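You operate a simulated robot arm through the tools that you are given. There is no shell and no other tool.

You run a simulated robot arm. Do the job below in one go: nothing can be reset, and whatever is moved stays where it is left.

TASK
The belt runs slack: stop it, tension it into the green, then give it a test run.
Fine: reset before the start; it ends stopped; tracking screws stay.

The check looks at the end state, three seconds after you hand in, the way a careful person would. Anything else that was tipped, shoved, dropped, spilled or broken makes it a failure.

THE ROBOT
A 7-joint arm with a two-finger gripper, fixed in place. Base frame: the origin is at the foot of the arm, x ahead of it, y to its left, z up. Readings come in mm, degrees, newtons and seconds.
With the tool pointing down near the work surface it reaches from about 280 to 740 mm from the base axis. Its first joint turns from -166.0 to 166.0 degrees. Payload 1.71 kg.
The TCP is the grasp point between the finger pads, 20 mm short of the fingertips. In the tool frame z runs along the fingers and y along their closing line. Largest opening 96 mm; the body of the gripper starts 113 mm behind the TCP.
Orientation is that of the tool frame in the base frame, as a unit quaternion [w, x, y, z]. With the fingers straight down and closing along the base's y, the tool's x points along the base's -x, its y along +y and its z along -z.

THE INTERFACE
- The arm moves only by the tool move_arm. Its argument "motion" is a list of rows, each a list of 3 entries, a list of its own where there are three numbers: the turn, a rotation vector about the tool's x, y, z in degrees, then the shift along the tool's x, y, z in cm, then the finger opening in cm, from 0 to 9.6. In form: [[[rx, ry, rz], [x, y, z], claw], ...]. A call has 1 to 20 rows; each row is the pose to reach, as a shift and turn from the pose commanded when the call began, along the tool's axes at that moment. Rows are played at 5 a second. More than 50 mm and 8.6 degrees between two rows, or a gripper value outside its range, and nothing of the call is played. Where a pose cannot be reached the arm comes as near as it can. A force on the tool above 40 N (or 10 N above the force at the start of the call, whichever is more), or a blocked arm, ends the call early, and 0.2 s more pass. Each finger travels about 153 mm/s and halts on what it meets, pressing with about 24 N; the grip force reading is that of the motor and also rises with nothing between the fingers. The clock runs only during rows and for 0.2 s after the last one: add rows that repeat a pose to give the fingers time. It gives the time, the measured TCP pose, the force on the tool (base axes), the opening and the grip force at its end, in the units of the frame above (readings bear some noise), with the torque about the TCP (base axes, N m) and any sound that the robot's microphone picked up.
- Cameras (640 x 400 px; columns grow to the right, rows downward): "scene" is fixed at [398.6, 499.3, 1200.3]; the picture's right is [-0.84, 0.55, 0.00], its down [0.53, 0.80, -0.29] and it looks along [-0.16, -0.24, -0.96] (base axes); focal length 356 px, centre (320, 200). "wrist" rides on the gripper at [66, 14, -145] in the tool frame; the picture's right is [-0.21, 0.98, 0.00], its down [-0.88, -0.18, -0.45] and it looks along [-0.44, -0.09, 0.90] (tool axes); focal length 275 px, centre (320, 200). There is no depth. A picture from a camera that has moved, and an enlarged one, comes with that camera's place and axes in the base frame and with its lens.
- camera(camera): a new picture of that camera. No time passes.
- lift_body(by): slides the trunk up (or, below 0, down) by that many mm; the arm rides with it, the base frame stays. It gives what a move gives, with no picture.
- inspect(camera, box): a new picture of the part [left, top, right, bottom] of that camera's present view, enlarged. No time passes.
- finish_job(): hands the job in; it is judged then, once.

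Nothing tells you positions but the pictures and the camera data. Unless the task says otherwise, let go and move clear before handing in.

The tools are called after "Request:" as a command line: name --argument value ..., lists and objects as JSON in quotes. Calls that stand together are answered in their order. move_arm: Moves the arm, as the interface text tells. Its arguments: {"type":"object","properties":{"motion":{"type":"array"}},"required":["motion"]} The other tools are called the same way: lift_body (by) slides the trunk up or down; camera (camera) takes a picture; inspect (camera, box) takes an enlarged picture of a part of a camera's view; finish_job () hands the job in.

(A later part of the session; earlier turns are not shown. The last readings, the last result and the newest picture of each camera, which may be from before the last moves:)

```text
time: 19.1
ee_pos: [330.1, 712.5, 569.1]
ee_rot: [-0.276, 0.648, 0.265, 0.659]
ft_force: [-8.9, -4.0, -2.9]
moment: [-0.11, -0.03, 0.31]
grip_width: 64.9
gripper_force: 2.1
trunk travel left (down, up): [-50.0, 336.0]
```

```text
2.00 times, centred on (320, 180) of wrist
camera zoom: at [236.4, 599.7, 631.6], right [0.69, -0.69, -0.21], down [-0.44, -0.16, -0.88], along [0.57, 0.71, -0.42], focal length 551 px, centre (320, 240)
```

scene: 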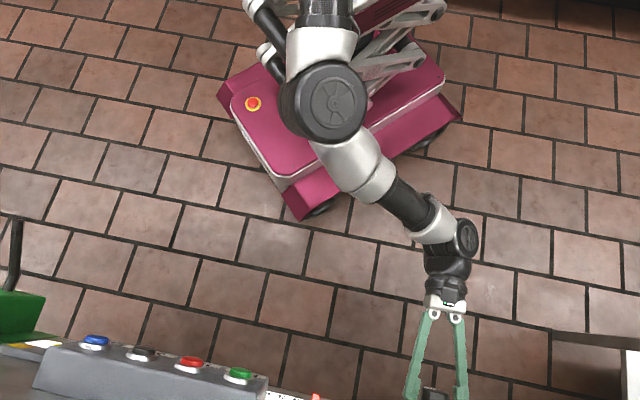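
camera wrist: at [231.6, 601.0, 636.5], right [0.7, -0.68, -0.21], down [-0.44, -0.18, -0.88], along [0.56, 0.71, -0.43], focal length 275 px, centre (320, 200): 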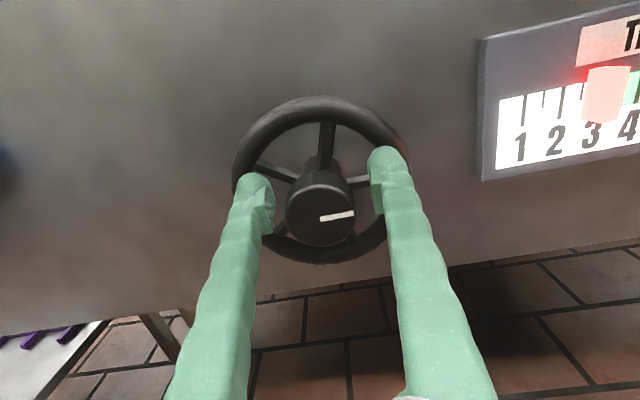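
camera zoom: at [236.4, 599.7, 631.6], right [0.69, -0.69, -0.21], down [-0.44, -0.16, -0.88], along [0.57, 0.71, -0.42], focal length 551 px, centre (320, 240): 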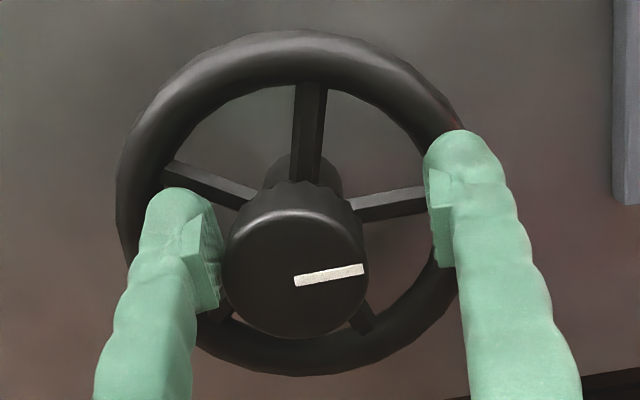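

The arm is no longer following commands here — it drifts as if it had met a joint limit at this stretch. I back straight out to where it tracked well and then pick a better arm posture.

Request:
move_arm --motion '[[[0, 0, 0], [0, 0, -1.0], 7.0], [[0, 0, 0], [0, 0, -3.0], 7.5], [[0, 0, 0], [0, 0, -5.0], 7.5], [[0, 0, 0], [0, 0, -7.0], 7.5], [[0, 0, 0], [0, 0, -7.0], 7.5], [[0, 0, 0], [0, 0, -7.0], 7.5]]'

Request:
camera --camera "scene"

Request:
camera --camera "wrist"

```text
time: 20.5
ee_pos: [266.7, 663.0, 560.6]
ee_rot: [-0.278, 0.65, 0.27, 0.654]
ft_force: [-0.4, -0.6, 0.5]
moment: [0.02, 0.01, 0.01]
grip_width: 75.1
gripper_force: 0.1
trunk travel left (down, up): [-50.0, 336.0]
```

```text
taken
```

scene: 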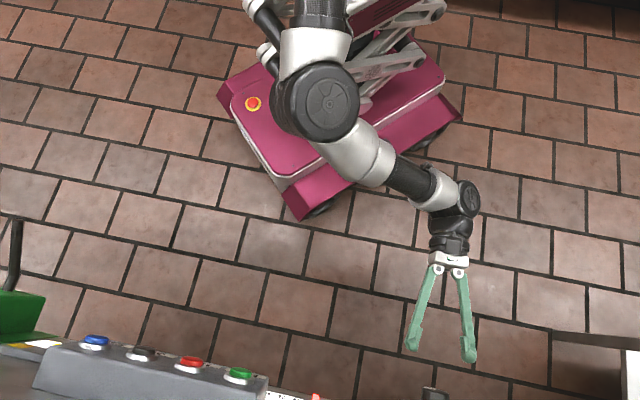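

```text
taken
camera wrist: at [175.7, 548.5, 624.6], right [0.7, -0.68, -0.21], down [-0.44, -0.18, -0.88], along [0.56, 0.71, -0.42], focal length 275 px, centre (320, 200)
```

wrist: 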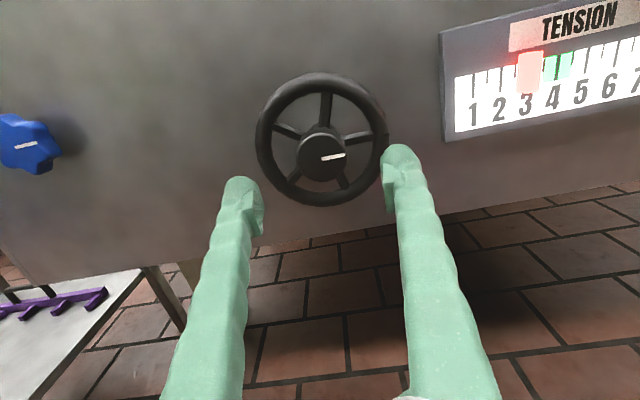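

The arm wandered because the camera-up posture seems to sit at the end of the wrist's roll range. I roll the tool 90° counterclockwise here (fingers closing vertically, camera to the left looking at the gauge), which should free the wrist.

Request:
move_arm --motion '[[[0, 0, -8.2], [0, 0, -0.5], 7.5], [[0, 0, -16.4], [0, 0, -1], 7.5], [[0, 0, -24.6], [0, 0, -1], 7.5], [[0, 0, -32.8], [0, 0, -1], 7.5], [[0, 0, -41], [0, 0, -1], 7.5], [[0, 0, -49.2], [0, 0, -1], 7.5], [[0, 0, -57.4], [0, 0, -1], 7.5], [[0, 0, -65.6], [0, 0, -1], 7.5], [[0, 0, -73.8], [0, 0, -1], 7.5], [[0, 0, -82], [0, 0, -1], 7.5], [[0, 0, -90], [0, 0, -1], 7.5], [[0, 0, -90], [0, 0, -1], 7.5], [[0, 0, -90], [0, 0, -1], 7.5]]'

Request:
camera --camera "scene"

Request:
camera --camera "wrist"

```text
time: 23.3
ee_pos: [257.0, 655.2, 557.3]
ee_rot: [0.263, 0.269, 0.652, 0.658]
ft_force: [-0.6, 0.4, -0.7]
moment: [-0.03, 0.03, 0.03]
grip_width: 74.7
gripper_force: 0.1
trunk travel left (down, up): [-50.0, 336.0]
```

```text
taken
```

scene: 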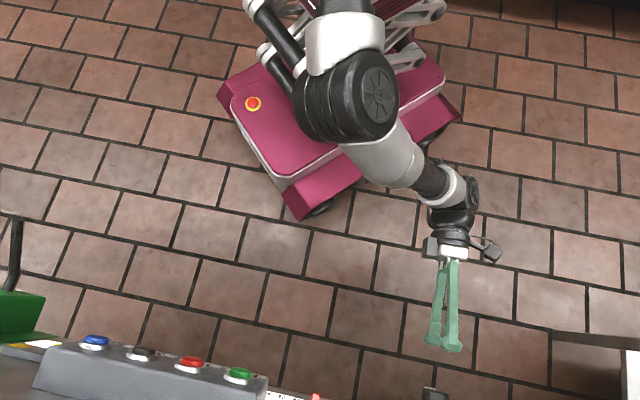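

```text
taken
camera wrist: at [108.3, 596.6, 570.2], right [0.15, -0.15, 0.98], down [0.32, -0.93, -0.19], along [0.94, 0.34, -0.09], focal length 275 px, centre (320, 200)
```

wrist: 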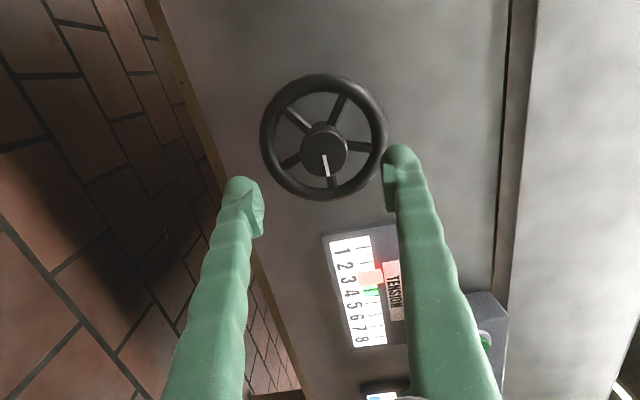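

The roll freed the arm. From here the hub centre combines to about (315, 711, 561). I move to about 30 mm before the hub face, centred, and check alignment.

Request:
move_arm --motion '[[[0, 0, 0], [-0.1, 0.1, 1.5], 7.5], [[0, 0, 0], [-0.26, 0.34, 3.0], 7.5], [[0, 0, 0], [-0.26, 0.34, 4.5], 7.5], [[0, 0, 0], [-0.26, 0.34, 4.5], 7.5], [[0, 0, 0], [-0.26, 0.34, 4.5], 7.5]]'

Request:
camera --camera "wrist"

Request:
inspect --camera "scene" --box '[380, 300, 500, 400]'

```text
time: 24.5
ee_pos: [289.6, 684.6, 561.5]
ee_rot: [0.263, 0.268, 0.653, 0.657]
ft_force: [0.6, -0.5, 0.1]
moment: [0.02, 0.02, -0.01]
grip_width: 74.9
gripper_force: 0.2
trunk travel left (down, up): [-50.0, 336.0]
```

```text
taken
camera wrist: at [141.8, 626.7, 574.9], right [0.15, -0.15, 0.98], down [0.32, -0.93, -0.19], along [0.94, 0.34, -0.09], focal length 275 px, centre (320, 200)
```

wrist: 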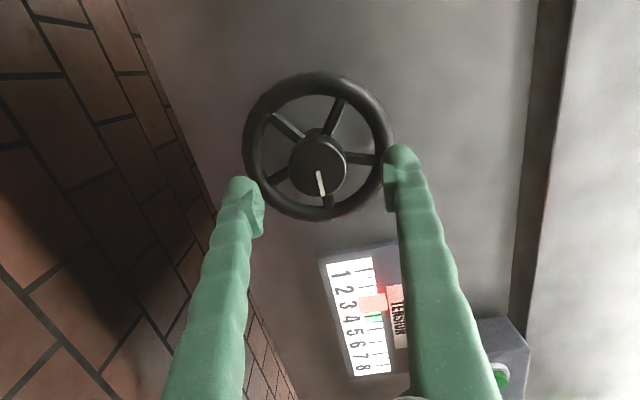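

```text
4.00 times, centred on (440, 350) of scene
camera zoom: at [398.6, 499.3, 1200.3], right [-0.84, 0.55, 0.0], down [0.53, 0.8, -0.29], along [-0.16, -0.24, -0.96], focal length 1424 px, centre (-160, -400)
```

zoom: 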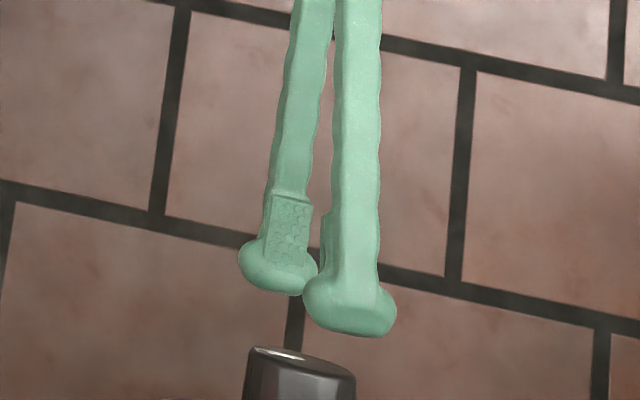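

The arm tracks accurately now and the hub is centred. I advance so the pads cover the knob by about 1 cm.

Request:
move_arm --motion '[[[0, 0, 0], [0, 0, 1.5], 7.5], [[0, 0, 0], [0, 0, 3.0], 7.5], [[0, 0, 0], [0, 0, 4.0], 7.5], [[0, 0, 0], [0, 0, 4.6], 7.5], [[0, 0, 0], [0, 0, 4.6], 7.5], [[0, 0, 0], [0, 0, 4.6], 7.5]]'

Request:
camera --camera "wrist"

Request:
inspect --camera "scene" --box '[380, 300, 500, 400]'

```text
time: 25.9
ee_pos: [321.6, 719.5, 560.9]
ee_rot: [0.263, 0.268, 0.653, 0.658]
ft_force: [-1.5, -0.2, -0.2]
moment: [0.01, 0.0, -0.02]
grip_width: 75.2
gripper_force: 0.1
trunk travel left (down, up): [-50.0, 336.0]
```

```text
taken
camera wrist: at [174.0, 660.7, 574.5], right [0.15, -0.15, 0.98], down [0.32, -0.93, -0.19], along [0.94, 0.34, -0.09], focal length 275 px, centre (320, 200)
```

wrist: 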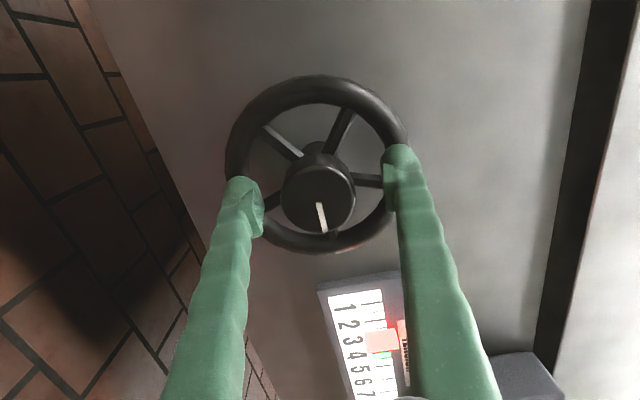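

```text
4.00 times, centred on (440, 350) of scene
camera zoom: at [398.6, 499.3, 1200.3], right [-0.84, 0.55, 0.0], down [0.53, 0.8, -0.29], along [-0.16, -0.24, -0.96], focal length 1424 px, centre (-160, -400)
```

zoom: 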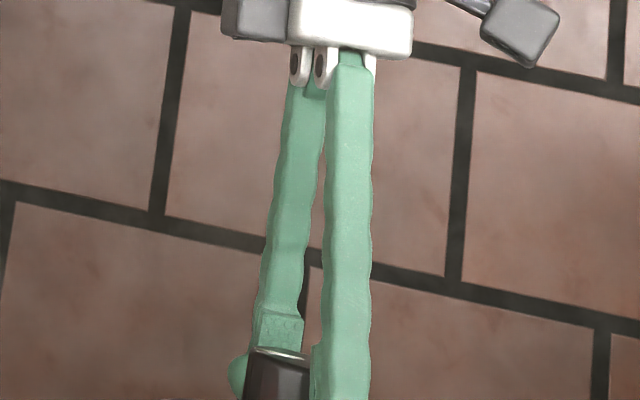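

No contact, the fingers straddle the knob from above and below. I close the grip.

Request:
move_arm --motion '[[[0, 0, 0], [0, 0, 0], 6.5], [[0, 0, 0], [0, 0, 0], 5.5], [[0, 0, 0], [0, 0, 0], 4.8], [[0, 0, 0], [0, 0, 0], 4.2], [[0, 0, 0], [0, 0, 0], 3.6], [[0, 0, 0], [0, 0, 0], 3.0], [[0, 0, 0], [0, 0, 0], 2.0], [[0, 0, 0], [0, 0, 0], 2.0]]'

Request:
camera --camera "wrist"

Request:
inspect --camera "scene" --box '[380, 300, 500, 400]'

```text
time: 27.7
ee_pos: [321.1, 719.9, 559.8]
ee_rot: [0.263, 0.268, 0.654, 0.657]
ft_force: [-1.0, -3.9, -6.9]
moment: [0.01, 0.05, 0.05]
grip_width: 41.3
gripper_force: 34.9
trunk travel left (down, up): [-50.0, 336.0]
```

```text
taken
camera wrist: at [173.9, 660.6, 573.6], right [0.15, -0.15, 0.98], down [0.32, -0.93, -0.19], along [0.94, 0.34, -0.09], focal length 275 px, centre (320, 200)
```

wrist: 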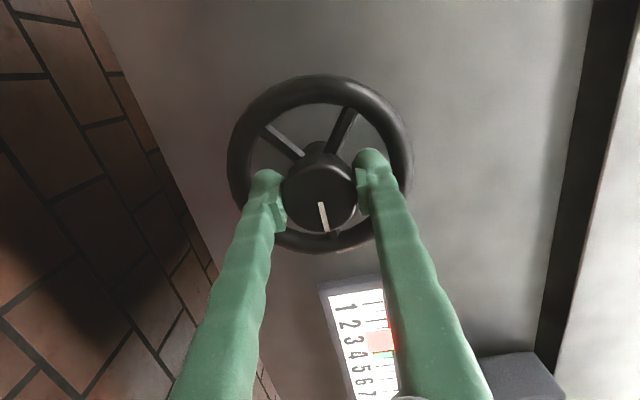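

```text
4.00 times, centred on (440, 350) of scene
camera zoom: at [398.6, 499.3, 1200.3], right [-0.84, 0.55, 0.0], down [0.53, 0.8, -0.29], along [-0.16, -0.24, -0.96], focal length 1424 px, centre (-160, -400)
```

zoom: 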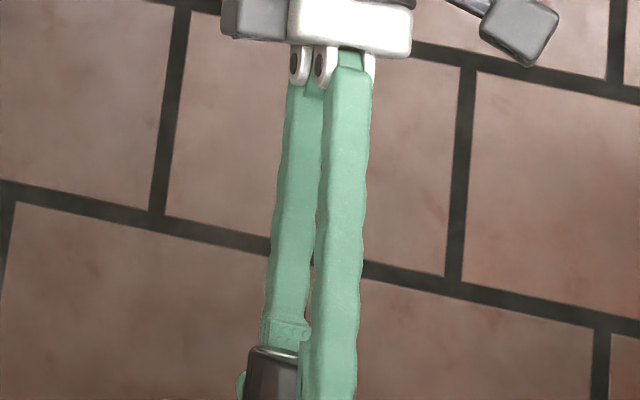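

The knob is gripped at 41 mm. I turn it clockwise a little (20°) and watch the index mark and the pointer.

Request:
move_arm --motion '[[[0, 0, 5], [0, 0, 0], 2.0], [[0, 0, 10], [0, 0, 0], 2.0], [[0, 0, 15], [0, 0, 0], 2.0], [[0, 0, 20], [0, 0, 0], 2.0], [[0, 0, 20], [0, 0, 0], 2.0]]'

Request:
camera --camera "wrist"

Request:
inspect --camera "wrist" --box '[220, 140, 440, 400]'

```text
time: 28.9
ee_pos: [321.4, 719.3, 558.6]
ee_rot: [0.144, 0.378, 0.597, 0.693]
ft_force: [-2.3, -8.2, -6.1]
moment: [0.14, -0.09, 0.09]
grip_width: 41.5
gripper_force: 34.8
trunk travel left (down, up): [-50.0, 336.0]
```

```text
taken
camera wrist: at [180.3, 654.3, 595.3], right [0.38, -0.38, 0.84], down [0.23, -0.84, -0.48], along [0.89, 0.38, -0.24], focal length 275 px, centre (320, 200)
```

wrist: 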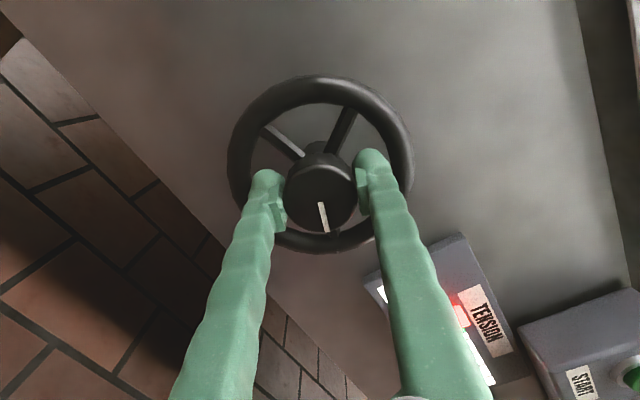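

```text
1.54 times, centred on (330, 270) of wrist
camera zoom: at [180.3, 654.3, 595.3], right [0.38, -0.38, 0.84], down [0.23, -0.84, -0.48], along [0.89, 0.38, -0.24], focal length 424 px, centre (305, 92)
```

zoom: 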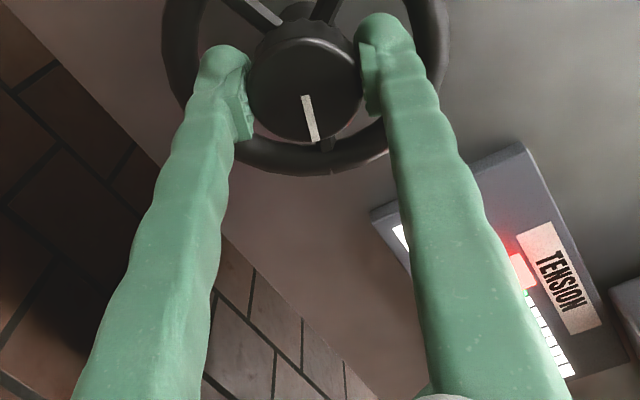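

The knob turns with the gripper without slipping and with little torque. The pointer change is too small to read yet, so I turn another 45° clockwise and read it from there.

Request:
move_arm --motion '[[[0, 0, 5], [0, 0, 0], 2.0], [[0, 0, 10], [0, 0, 0], 2.0], [[0, 0, 15], [0, 0, 0], 2.0], [[0, 0, 20], [0, 0, 0], 2.0], [[0, 0, 25], [0, 0, 0], 2.0], [[0, 0, 30], [0, 0, 0], 2.0], [[0, 0, 35], [0, 0, 0], 2.0], [[0, 0, 40], [0, 0, 0], 2.0], [[0, 0, 45], [0, 0, 0], 2.0], [[0, 0, 45], [0, 0, 0], 2.0]]'

Request:
camera --camera "wrist"

Request:
inspect --camera "scene" --box '[240, 340, 340, 400]'

```text
time: 31.1
ee_pos: [322.4, 720.1, 561.4]
ee_rot: [-0.133, 0.577, 0.406, 0.696]
ft_force: [0.3, -7.8, -1.9]
moment: [0.44, -0.34, -0.29]
grip_width: 41.1
gripper_force: 35.3
trunk travel left (down, up): [-50.0, 336.0]
```

```text
taken
camera wrist: at [210.5, 624.7, 625.0], right [0.7, -0.68, 0.22], down [-0.17, -0.45, -0.88], along [0.69, 0.58, -0.43], focal length 275 px, centre (320, 200)
```

wrist: 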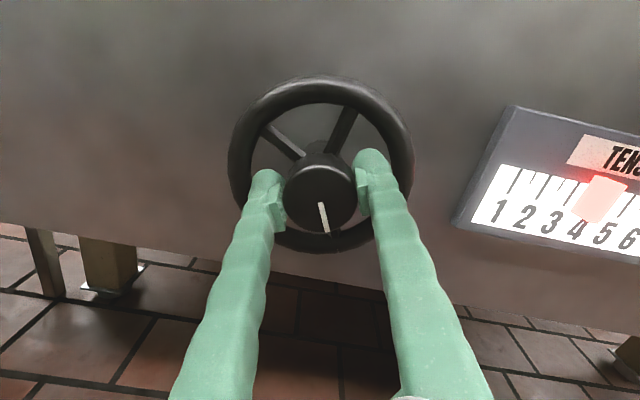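

```text
6.40 times, centred on (290, 370) of scene
camera zoom: at [398.6, 499.3, 1200.3], right [-0.84, 0.55, 0.0], down [0.53, 0.8, -0.29], along [-0.16, -0.24, -0.96], focal length 2279 px, centre (512, -888)
```

zoom: 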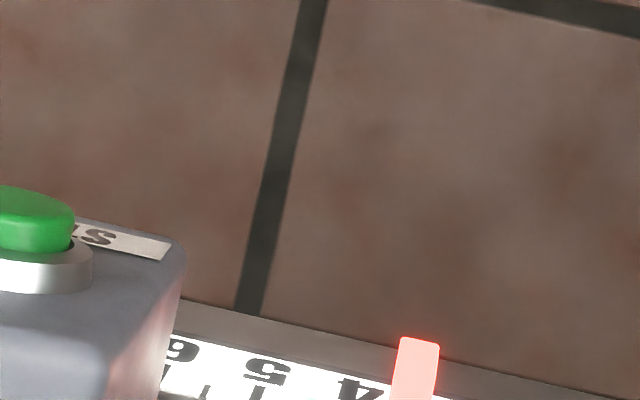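

Clockwise raises the tension: the pointer went from about 2.6 to about 3.3 over 65°. I release, back off, and look at the gauge before winding back for another grip.

Request:
move_arm --motion '[[[0, 0, 0], [0, 0, 0], 4.5], [[0, 0, 0], [0, 0, 0], 6.0], [[0, 0, 0], [0, 0, 0], 7.5], [[0, 0, 0], [0, 0, 0], 7.5], [[0, 0, 0], [0, 0, -2], 7.5], [[0, 0, 0], [0, 0, -4.5], 7.5], [[0, 0, 0], [0, 0, -4.5], 7.5]]'

Request:
camera --camera "wrist"

Request:
inspect --camera "scene" --box '[240, 340, 340, 400]'

```text
time: 32.7
ee_pos: [289.7, 687.2, 560.6]
ee_rot: [-0.132, 0.577, 0.407, 0.696]
ft_force: [-0.3, -0.4, -0.6]
moment: [0.01, -0.02, 0.05]
grip_width: 75.1
gripper_force: 0.0
trunk travel left (down, up): [-50.0, 336.0]
```

```text
taken
camera wrist: at [178.6, 593.2, 624.8], right [0.7, -0.68, 0.22], down [-0.17, -0.45, -0.88], along [0.69, 0.58, -0.43], focal length 275 px, centre (320, 200)
```

wrist: 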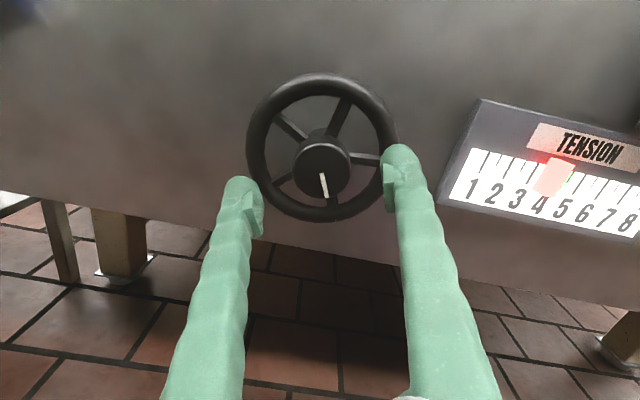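

```text
6.40 times, centred on (290, 370) of scene
camera zoom: at [398.6, 499.3, 1200.3], right [-0.84, 0.55, 0.0], down [0.53, 0.8, -0.29], along [-0.16, -0.24, -0.96], focal length 2279 px, centre (512, -888)
```

zoom: 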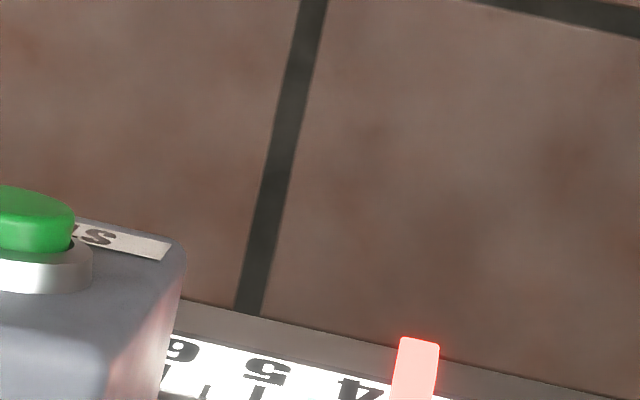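

The pointer holds with the wheel released. I zoom in on the gauge from here.

Request:
inspect --camera "wrist" --box '[440, 90, 640, 250]'

```text
2.50 times, centred on (540, 170) of wrist
camera zoom: at [178.6, 593.2, 624.8], right [0.7, -0.68, 0.22], down [-0.17, -0.45, -0.88], along [0.69, 0.58, -0.43], focal length 688 px, centre (-230, 275)
```

zoom: 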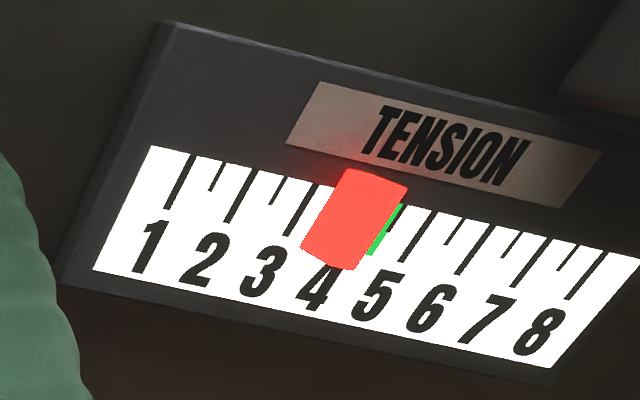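

Reading it carefully, the pointer is at about 3.45 (it began at about 2.7), so about 48° more clockwise should bring it to the middle of the green. I wind the tool back 65° clear of the hub.

Request:
move_arm --motion '[[[0, 0, -8], [0, 0, 0], 7.5], [[0, 0, -16], [0, 0, 0], 7.5], [[0, 0, -24], [0, 0, 0], 7.5], [[0, 0, -32], [0, 0, 0], 7.5], [[0, 0, -40], [0, 0, 0], 7.5], [[0, 0, -48], [0, 0, 0], 7.5], [[0, 0, -56], [0, 0, 0], 7.5], [[0, 0, -65], [0, 0, 0], 7.5], [[0, 0, -65], [0, 0, 0], 7.5], [[0, 0, -65], [0, 0, 0], 7.5]]'

Request:
camera --camera "wrist"

Request:
inspect --camera "scene" --box '[380, 300, 500, 400]'

```text
refused: row 8 steps farther than a row can; nothing moved
```

```text
taken
camera wrist: at [178.6, 593.2, 624.8], right [0.7, -0.68, 0.22], down [-0.17, -0.45, -0.88], along [0.69, 0.58, -0.43], focal length 275 px, centre (320, 200)
```

wrist: 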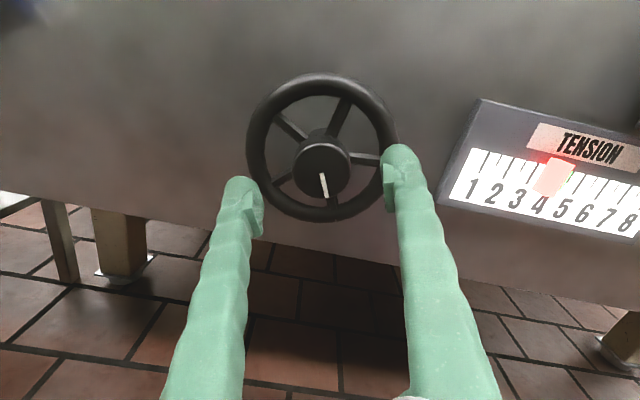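

```text
4.00 times, centred on (440, 350) of scene
camera zoom: at [398.6, 499.3, 1200.3], right [-0.84, 0.55, 0.0], down [0.53, 0.8, -0.29], along [-0.16, -0.24, -0.96], focal length 1424 px, centre (-160, -400)
```

zoom: 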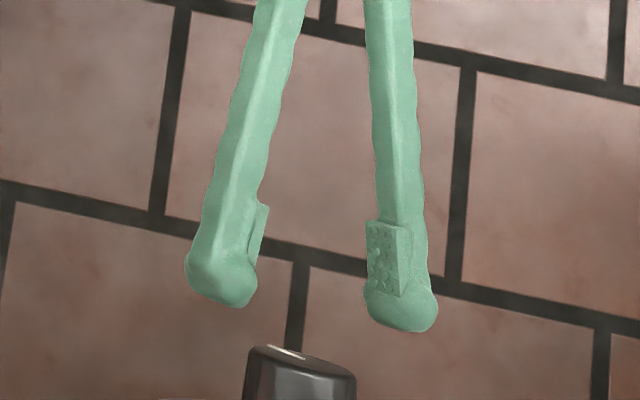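

The last step was 9°, over the row limit, so nothing moved. I repeat the wind-back with smaller steps.

Request:
move_arm --motion '[[[0, 0, -8], [0, 0, 0], 7.5], [[0, 0, -16], [0, 0, 0], 7.5], [[0, 0, -24], [0, 0, 0], 7.5], [[0, 0, -32], [0, 0, 0], 7.5], [[0, 0, -40], [0, 0, 0], 7.5], [[0, 0, -48], [0, 0, 0], 7.5], [[0, 0, -56], [0, 0, 0], 7.5], [[0, 0, -64], [0, 0, 0], 7.5], [[0, 0, -65], [0, 0, 0], 7.5], [[0, 0, -65], [0, 0, 0], 7.5], [[0, 0, -65], [0, 0, 0], 7.5]]'

Request:
camera --camera "wrist"

Request:
inspect --camera "scene" --box '[380, 300, 500, 400]'

```text
time: 35.1
ee_pos: [289.4, 686.5, 560.7]
ee_rot: [0.264, 0.268, 0.653, 0.658]
ft_force: [-0.4, 1.0, 0.5]
moment: [-0.03, -0.01, -0.02]
grip_width: 75.0
gripper_force: 0.0
trunk travel left (down, up): [-50.0, 336.0]
```

```text
taken
camera wrist: at [142.1, 628.2, 573.5], right [0.15, -0.15, 0.98], down [0.32, -0.93, -0.19], along [0.94, 0.34, -0.09], focal length 275 px, centre (320, 200)
```

wrist: 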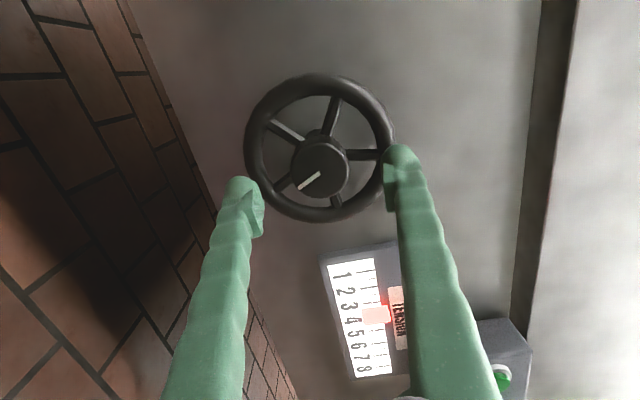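

```text
4.00 times, centred on (440, 350) of scene
camera zoom: at [398.6, 499.3, 1200.3], right [-0.84, 0.55, 0.0], down [0.53, 0.8, -0.29], along [-0.16, -0.24, -0.96], focal length 1424 px, centre (-160, -400)
```

zoom: 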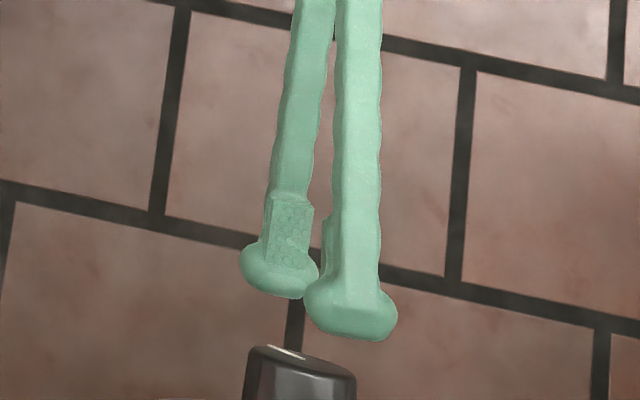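

The wind-back is done and the hub is still centred. I advance the same 45 mm and close again.

Request:
move_arm --motion '[[[0, 0, 0], [0, 0, 1.5], 7.5], [[0, 0, 0], [0, 0, 3.0], 7.5], [[0, 0, 0], [0, 0, 4.0], 7.5], [[0, 0, 0], [0, 0, 4.5], 7.5], [[0, 0, 0], [0, 0, 4.5], 7.5], [[0, 0, 0], [0, 0, 4.5], 6.5], [[0, 0, 0], [0, 0, 4.5], 5.5], [[0, 0, 0], [0, 0, 4.5], 4.8], [[0, 0, 0], [0, 0, 4.5], 4.2], [[0, 0, 0], [0, 0, 4.5], 3.6], [[0, 0, 0], [0, 0, 4.5], 3.0], [[0, 0, 0], [0, 0, 4.5], 2.0], [[0, 0, 0], [0, 0, 4.5], 2.0]]'

Request:
camera --camera "wrist"

```text
time: 37.9
ee_pos: [321.0, 718.3, 560.5]
ee_rot: [0.262, 0.269, 0.653, 0.658]
ft_force: [-1.1, -0.1, -0.8]
moment: [0.0, 0.13, 0.0]
grip_width: 41.3
gripper_force: 35.2
trunk travel left (down, up): [-50.0, 336.0]
```

```text
taken
camera wrist: at [173.7, 660.3, 573.4], right [0.15, -0.15, 0.98], down [0.32, -0.93, -0.19], along [0.94, 0.34, -0.09], focal length 275 px, centre (320, 200)
```

wrist: 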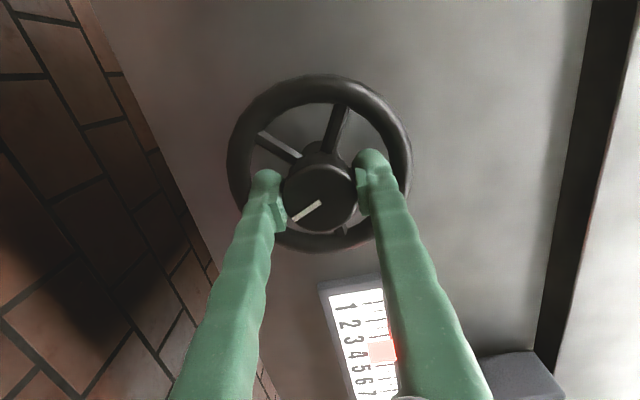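

Good grip again at 41 mm. I turn 46° more clockwise in small steps and read the pointer.

Request:
move_arm --motion '[[[0, 0, 5], [0, 0, 0], 2.0], [[0, 0, 10], [0, 0, 0], 2.0], [[0, 0, 15], [0, 0, 0], 2.0], [[0, 0, 20], [0, 0, 0], 2.0], [[0, 0, 25], [0, 0, 0], 2.0], [[0, 0, 30], [0, 0, 0], 2.0], [[0, 0, 35], [0, 0, 0], 2.0], [[0, 0, 40], [0, 0, 0], 2.0], [[0, 0, 46], [0, 0, 0], 2.0], [[0, 0, 46], [0, 0, 0], 2.0]]'

Request:
camera --camera "wrist"

Request:
inspect --camera "scene" --box '[240, 340, 340, 400]'

```text
time: 40.1
ee_pos: [321.2, 718.4, 560.8]
ee_rot: [-0.016, 0.503, 0.495, 0.708]
ft_force: [-5.3, -17.0, -2.0]
moment: [0.37, -0.19, -0.03]
grip_width: 41.3
gripper_force: 34.7
trunk travel left (down, up): [-50.0, 336.0]
```

```text
taken
camera wrist: at [195.5, 638.9, 616.6], right [0.61, -0.6, 0.52], down [0.03, -0.64, -0.77], along [0.79, 0.48, -0.38], focal length 275 px, centre (320, 200)
```

wrist: 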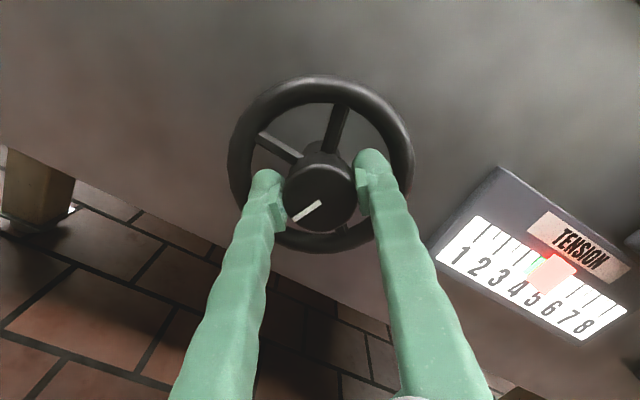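

```text
6.40 times, centred on (290, 370) of scene
camera zoom: at [398.6, 499.3, 1200.3], right [-0.84, 0.55, 0.0], down [0.53, 0.8, -0.29], along [-0.16, -0.24, -0.96], focal length 2279 px, centre (512, -888)
```

zoom: 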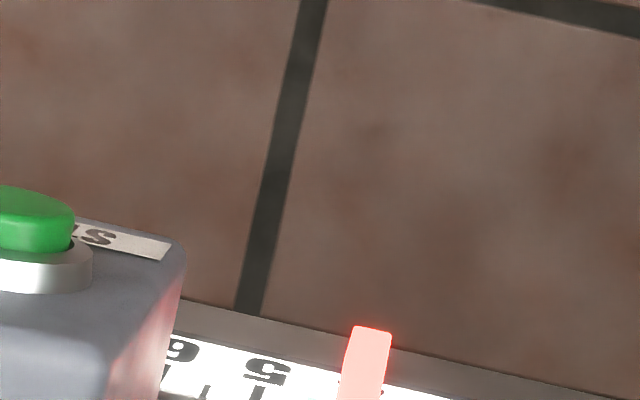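

The pointer now works out to about 4.0, mid-green. I release, back away and verify from a squarer view.

Request:
move_arm --motion '[[[0, 0, 0], [0, 0, 0], 4.5], [[0, 0, 0], [0, 0, 0], 6.0], [[0, 0, 0], [0, 0, 0], 7.5], [[0, 0, 0], [0, 0, 0], 7.5], [[0, 0, 0], [0, 0, -2], 7.5], [[0, 0, 0], [0, 0, -4.5], 7.5], [[0, 0, 0], [0, 0, -8], 7.5], [[0, 0, 0], [0, 0, -8], 7.5]]'

Request:
camera --camera "wrist"

Request:
inspect --camera "wrist" --box '[400, 150, 600, 320]'

Request:
inspect --camera "scene" --box '[240, 340, 340, 400]'

```text
time: 41.9
ee_pos: [265.7, 661.3, 560.2]
ee_rot: [-0.015, 0.502, 0.497, 0.708]
ft_force: [-0.4, 0.2, 0.2]
moment: [-0.01, 0.0, 0.0]
grip_width: 74.9
gripper_force: 0.1
trunk travel left (down, up): [-50.0, 336.0]
```

```text
taken
camera wrist: at [139.2, 581.9, 616.4], right [0.61, -0.59, 0.52], down [0.03, -0.64, -0.76], along [0.79, 0.48, -0.38], focal length 275 px, centre (320, 200)
```

wrist: 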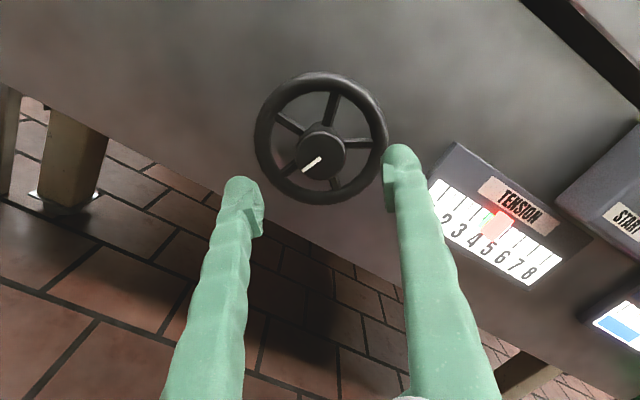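

```text
2.35 times, centred on (500, 235) of wrist
camera zoom: at [139.2, 581.9, 616.4], right [0.61, -0.59, 0.52], down [0.03, -0.64, -0.76], along [0.79, 0.48, -0.38], focal length 648 px, centre (-104, 118)
```

zoom: 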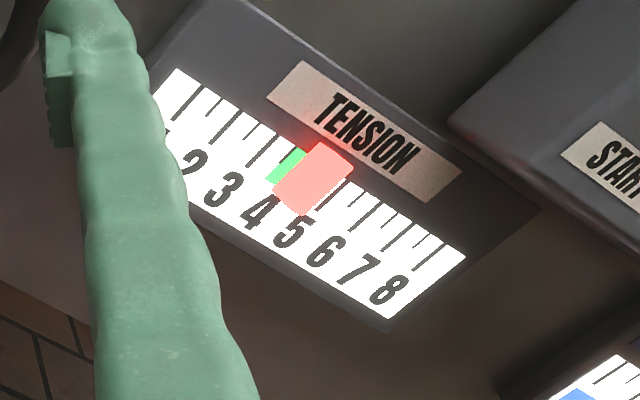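

```text
6.40 times, centred on (290, 370) of scene
camera zoom: at [398.6, 499.3, 1200.3], right [-0.84, 0.55, 0.0], down [0.53, 0.8, -0.29], along [-0.16, -0.24, -0.96], focal length 2279 px, centre (512, -888)
```

zoom: 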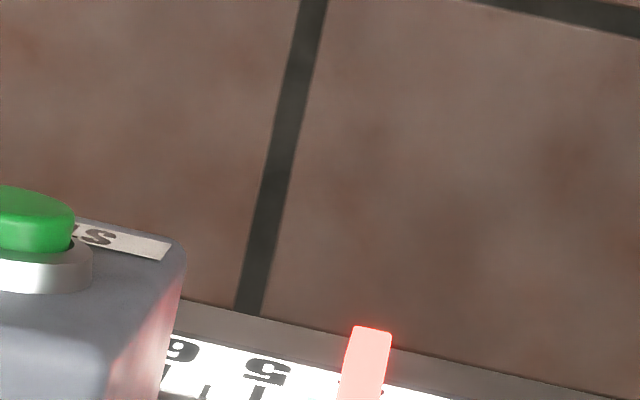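

The pointer shows mid-green and the green strip is visible beside it. I move right to stand in front of the gauge to confirm, closing the fingers on the way to the RESET button.

Request:
move_arm --motion '[[[0, 0, 0], [-1.0, 2.0, -1.9], 7.5], [[0, 0, 0], [-2.8, 6.0, -1.9], 5], [[0, 0, 0], [-4.7, 10.0, -1.9], 2.5], [[0, 0, 0], [-6.7, 14.0, -1.9], 0], [[0, 0, 0], [-8.7, 18.0, -1.9], 0], [[0, 0, 0], [-10.5, 21.5, -1.9], 0], [[0, 0, 0], [-11.5, 23.7, -1.9], 0], [[0, 0, 0], [-11.5, 23.7, -1.9], 0], [[0, 0, 0], [-11.5, 23.7, -1.9], 0]]'

Request:
camera --camera "wrist"

Request:
camera --camera "scene"

```text
time: 43.9
ee_pos: [434.1, 473.3, 640.0]
ee_rot: [-0.014, 0.502, 0.496, 0.708]
ft_force: [0.5, -0.8, -0.1]
moment: [0.01, 0.01, -0.01]
grip_width: 0.1
gripper_force: 24.2
trunk travel left (down, up): [-50.0, 336.0]
```

```text
taken
camera wrist: at [306.3, 393.6, 695.6], right [0.61, -0.59, 0.52], down [0.03, -0.64, -0.76], along [0.79, 0.48, -0.38], focal length 275 px, centre (320, 200)
```

wrist: 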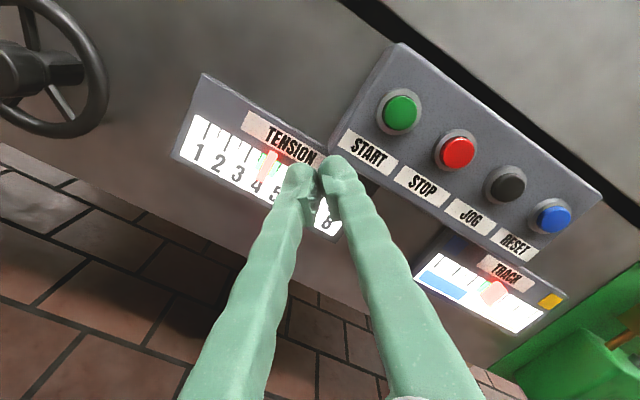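

```text
taken
```

scene: 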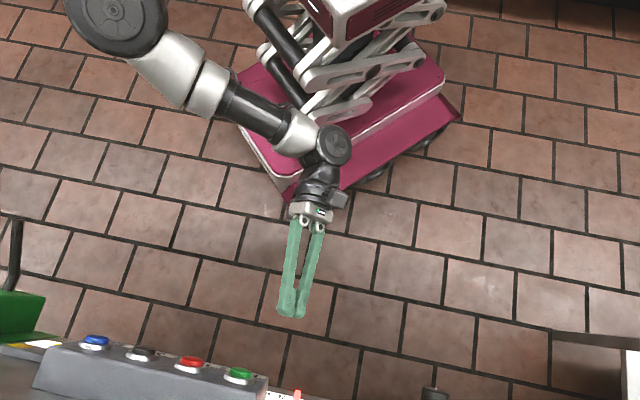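

Request:
inspect --camera "wrist" --box '[170, 70, 350, 240]'

Request:
inspect --camera "wrist" --box '[400, 130, 600, 340]'

Request:
inspect --camera "scene" --box '[40, 310, 200, 400]'

```text
2.35 times, centred on (260, 155) of wrist
camera zoom: at [306.3, 393.6, 695.6], right [0.61, -0.59, 0.52], down [0.03, -0.64, -0.76], along [0.79, 0.48, -0.38], focal length 648 px, centre (461, 306)
```

zoom: 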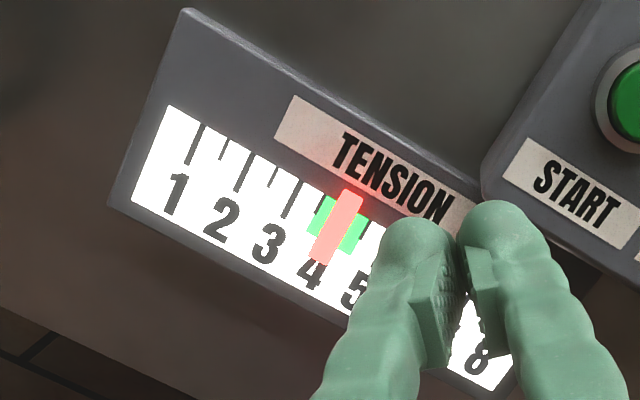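

```text
1.90 times, centred on (500, 235) of wrist
camera zoom: at [306.3, 393.6, 695.6], right [0.61, -0.59, 0.52], down [0.03, -0.64, -0.76], along [0.79, 0.48, -0.38], focal length 524 px, centre (-23, 133)
```

zoom: 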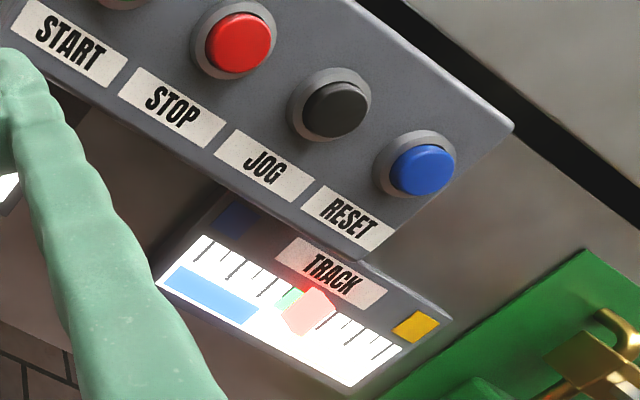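

```text
4.00 times, centred on (120, 355) of scene
camera zoom: at [398.6, 499.3, 1200.3], right [-0.84, 0.55, 0.0], down [0.53, 0.8, -0.29], along [-0.16, -0.24, -0.96], focal length 1424 px, centre (1120, -420)
```

zoom: 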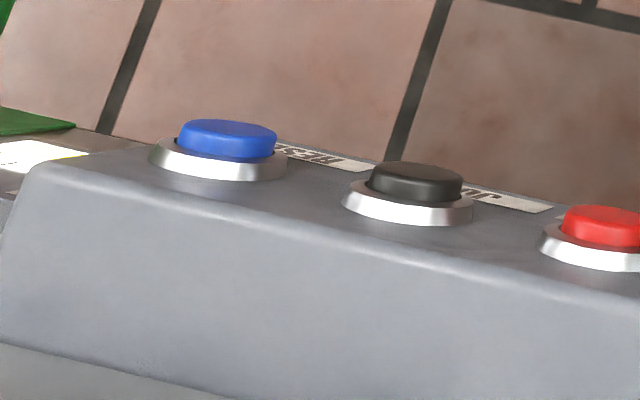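

The pointer sits right on 4 in the centre of the green. RESET triangulates to about (666, 373, 700). I move to a standoff in front of RESET with fingers closed.

Request:
move_arm --motion '[[[0, 0, 0], [-2.0, 3.6, 0], 0], [[0, 0, 0], [-4.0, 7.2, 0], 0], [[0, 0, 0], [-6.0, 10.8, 0], 0], [[0, 0, 0], [-8.0, 14.4, 0.5], 0], [[0, 0, 0], [-10.0, 18.0, 1.0], 0], [[0, 0, 0], [-11.97, 21.26, 1.5], 0], [[0, 0, 0], [-11.97, 21.26, 2.9], 0], [[0, 0, 0], [-11.97, 21.26, 2.9], 0], [[0, 0, 0], [-11.97, 21.26, 2.9], 0]]'

Request:
camera --camera "wrist"

Request:
inspect --camera "scene" --box '[40, 260, 240, 385]'

```text
time: 45.9
ee_pos: [623.7, 329.4, 699.1]
ee_rot: [-0.015, 0.503, 0.496, 0.708]
ft_force: [0.0, -0.7, 0.4]
moment: [-0.01, -0.01, 0.01]
grip_width: 0.2
gripper_force: 23.7
trunk travel left (down, up): [-50.0, 336.0]
```

```text
taken
camera wrist: at [497.0, 249.5, 755.2], right [0.61, -0.59, 0.52], down [0.03, -0.64, -0.76], along [0.79, 0.48, -0.38], focal length 275 px, centre (320, 200)
```

wrist: 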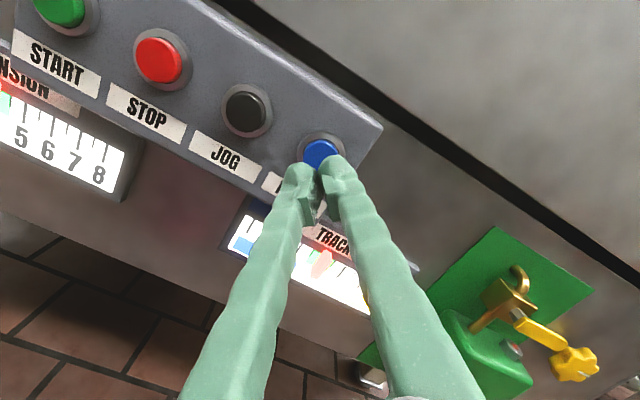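

```text
3.20 times, centred on (140, 322) of scene
camera zoom: at [398.6, 499.3, 1200.3], right [-0.84, 0.55, 0.0], down [0.53, 0.8, -0.29], along [-0.16, -0.24, -0.96], focal length 1139 px, centre (896, -192)
```

zoom: 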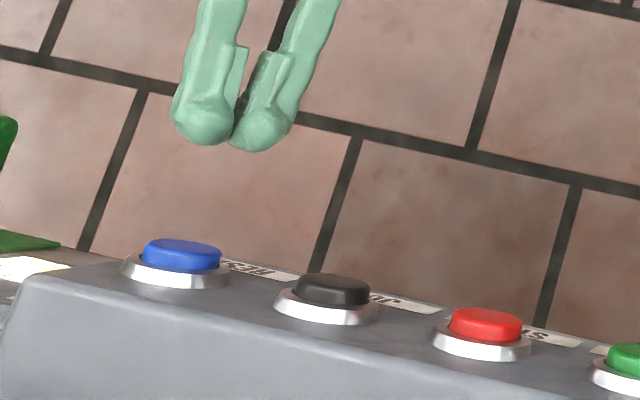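

Aligned with RESET, tips about 40 mm away. I press it in and then back off.

Request:
move_arm --motion '[[[0, 0, 0], [0, 0, 2.0], 0], [[0, 0, 0], [0, 0, 3.4], 0], [[0, 0, 0], [0, 0, 4.0], 0], [[0, 0, 0], [0, 0, 4.4], 0], [[0, 0, 0], [0, 0, 4.7], 0]]'

Request:
camera --camera "wrist"

Request:
inspect --camera "scene" --box '[40, 260, 240, 385]'

```text
time: 47.1
ee_pos: [655.6, 361.9, 699.5]
ee_rot: [-0.013, 0.502, 0.496, 0.708]
ft_force: [-6.0, -6.2, -0.3]
moment: [-0.05, -0.06, -0.02]
grip_width: 6.1
gripper_force: 30.0
trunk travel left (down, up): [-50.0, 336.0]
heard: click
```

```text
taken
camera wrist: at [529.3, 282.7, 754.9], right [0.61, -0.59, 0.52], down [0.03, -0.64, -0.76], along [0.79, 0.48, -0.38], focal length 275 px, centre (320, 200)
```

wrist: 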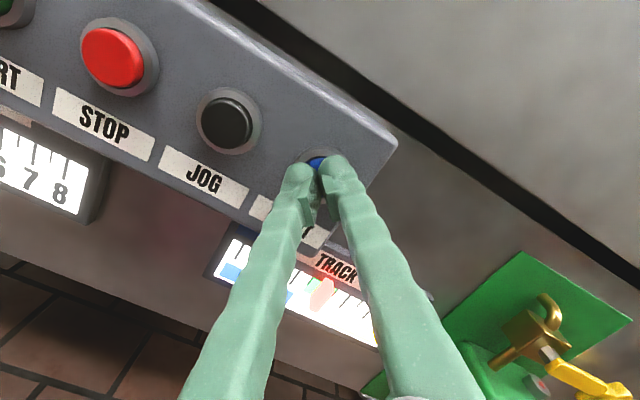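

```text
3.20 times, centred on (140, 322) of scene
camera zoom: at [398.6, 499.3, 1200.3], right [-0.84, 0.55, 0.0], down [0.53, 0.8, -0.29], along [-0.16, -0.24, -0.96], focal length 1139 px, centre (896, -192)
```

zoom: 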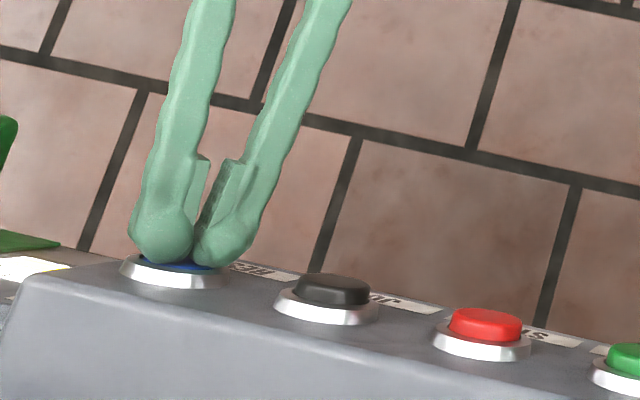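

RESET clicked. I back off and slide left to stand in front of START at about (528, 511, 700).

Request:
move_arm --motion '[[[0, 0, 0], [0, 0, -1.5], 0], [[0, 0, 0], [0, 0, -5.0], 0], [[0, 0, 0], [2.7, -2.8, -5.0], 0], [[0, 0, 0], [5.4, -5.6, -5.0], 0], [[0, 0, 0], [8.1, -8.4, -5.0], 0], [[0, 0, 0], [10.8, -11.2, -4.7], 0], [[0, 0, 0], [13.48, -14.12, -4.3], 0], [[0, 0, 0], [13.48, -14.12, -4.3], 0], [[0, 0, 0], [13.48, -14.12, -4.3], 0]]'

Request:
camera --camera "wrist"

Request:
inspect --camera "scene" --box '[140, 275, 340, 400]'

```text
time: 49.1
ee_pos: [487.5, 469.0, 698.2]
ee_rot: [-0.015, 0.503, 0.496, 0.708]
ft_force: [-0.2, 0.2, -0.6]
moment: [0.02, 0.03, 0.03]
grip_width: 0.0
gripper_force: 29.0
trunk travel left (down, up): [-50.0, 336.0]
```

```text
taken
camera wrist: at [361.5, 389.4, 755.3], right [0.61, -0.59, 0.52], down [0.03, -0.64, -0.76], along [0.79, 0.48, -0.38], focal length 275 px, centre (320, 200)
```

wrist: 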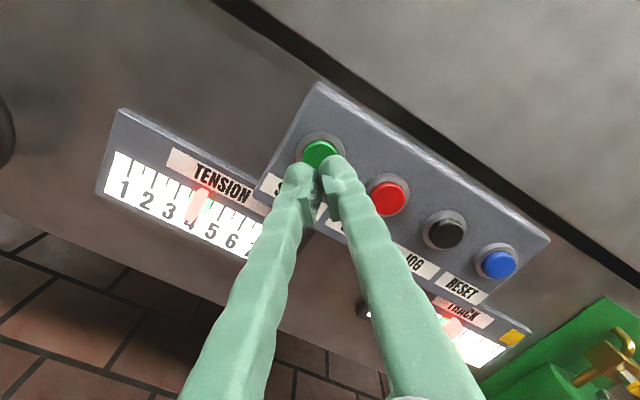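

```text
3.20 times, centred on (240, 338) of scene
camera zoom: at [398.6, 499.3, 1200.3], right [-0.84, 0.55, 0.0], down [0.53, 0.8, -0.29], along [-0.16, -0.24, -0.96], focal length 1139 px, centre (576, -240)
```

zoom: 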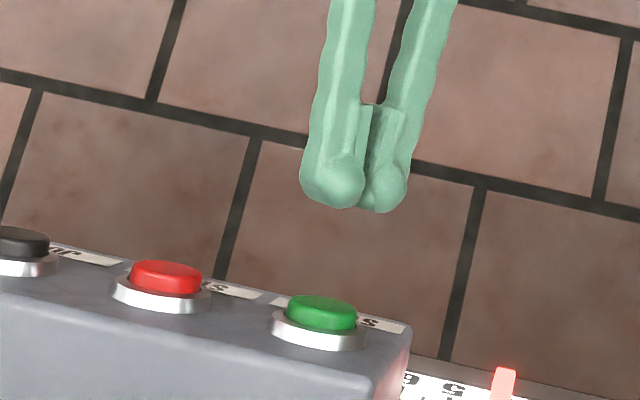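

Aligned with START, tension still at 4. I press START.

Request:
move_arm --motion '[[[0, 0, 0], [0, 0, 2.0], 0], [[0, 0, 0], [0, 0, 3.2], 0], [[0, 0, 0], [0, 0, 3.8], 0], [[0, 0, 0], [0, 0, 4.2], 0], [[0, 0, 0], [0, 0, 4.5], 0]]'

Request:
inspect --camera "scene" --box '[140, 275, 340, 400]'

Request:
camera --camera "wrist"

```text
time: 50.3
ee_pos: [517.1, 499.3, 699.1]
ee_rot: [-0.015, 0.503, 0.495, 0.708]
ft_force: [-3.9, -4.8, -1.5]
moment: [-0.03, 0.03, -0.04]
grip_width: 6.1
gripper_force: 29.7
trunk travel left (down, up): [-50.0, 336.0]
heard: click
```

```text
3.20 times, centred on (240, 338) of scene
camera zoom: at [398.6, 499.3, 1200.3], right [-0.84, 0.55, 0.0], down [0.53, 0.8, -0.29], along [-0.16, -0.24, -0.96], focal length 1139 px, centre (576, -240)
```

zoom: 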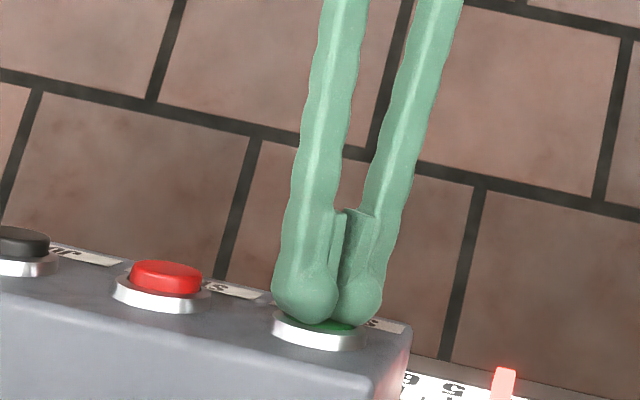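

```text
taken
camera wrist: at [391.4, 419.9, 755.5], right [0.61, -0.59, 0.52], down [0.03, -0.64, -0.76], along [0.79, 0.48, -0.38], focal length 275 px, centre (320, 200)
```

wrist: 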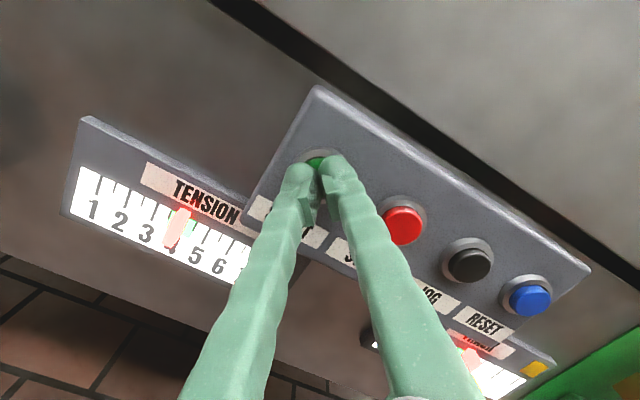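

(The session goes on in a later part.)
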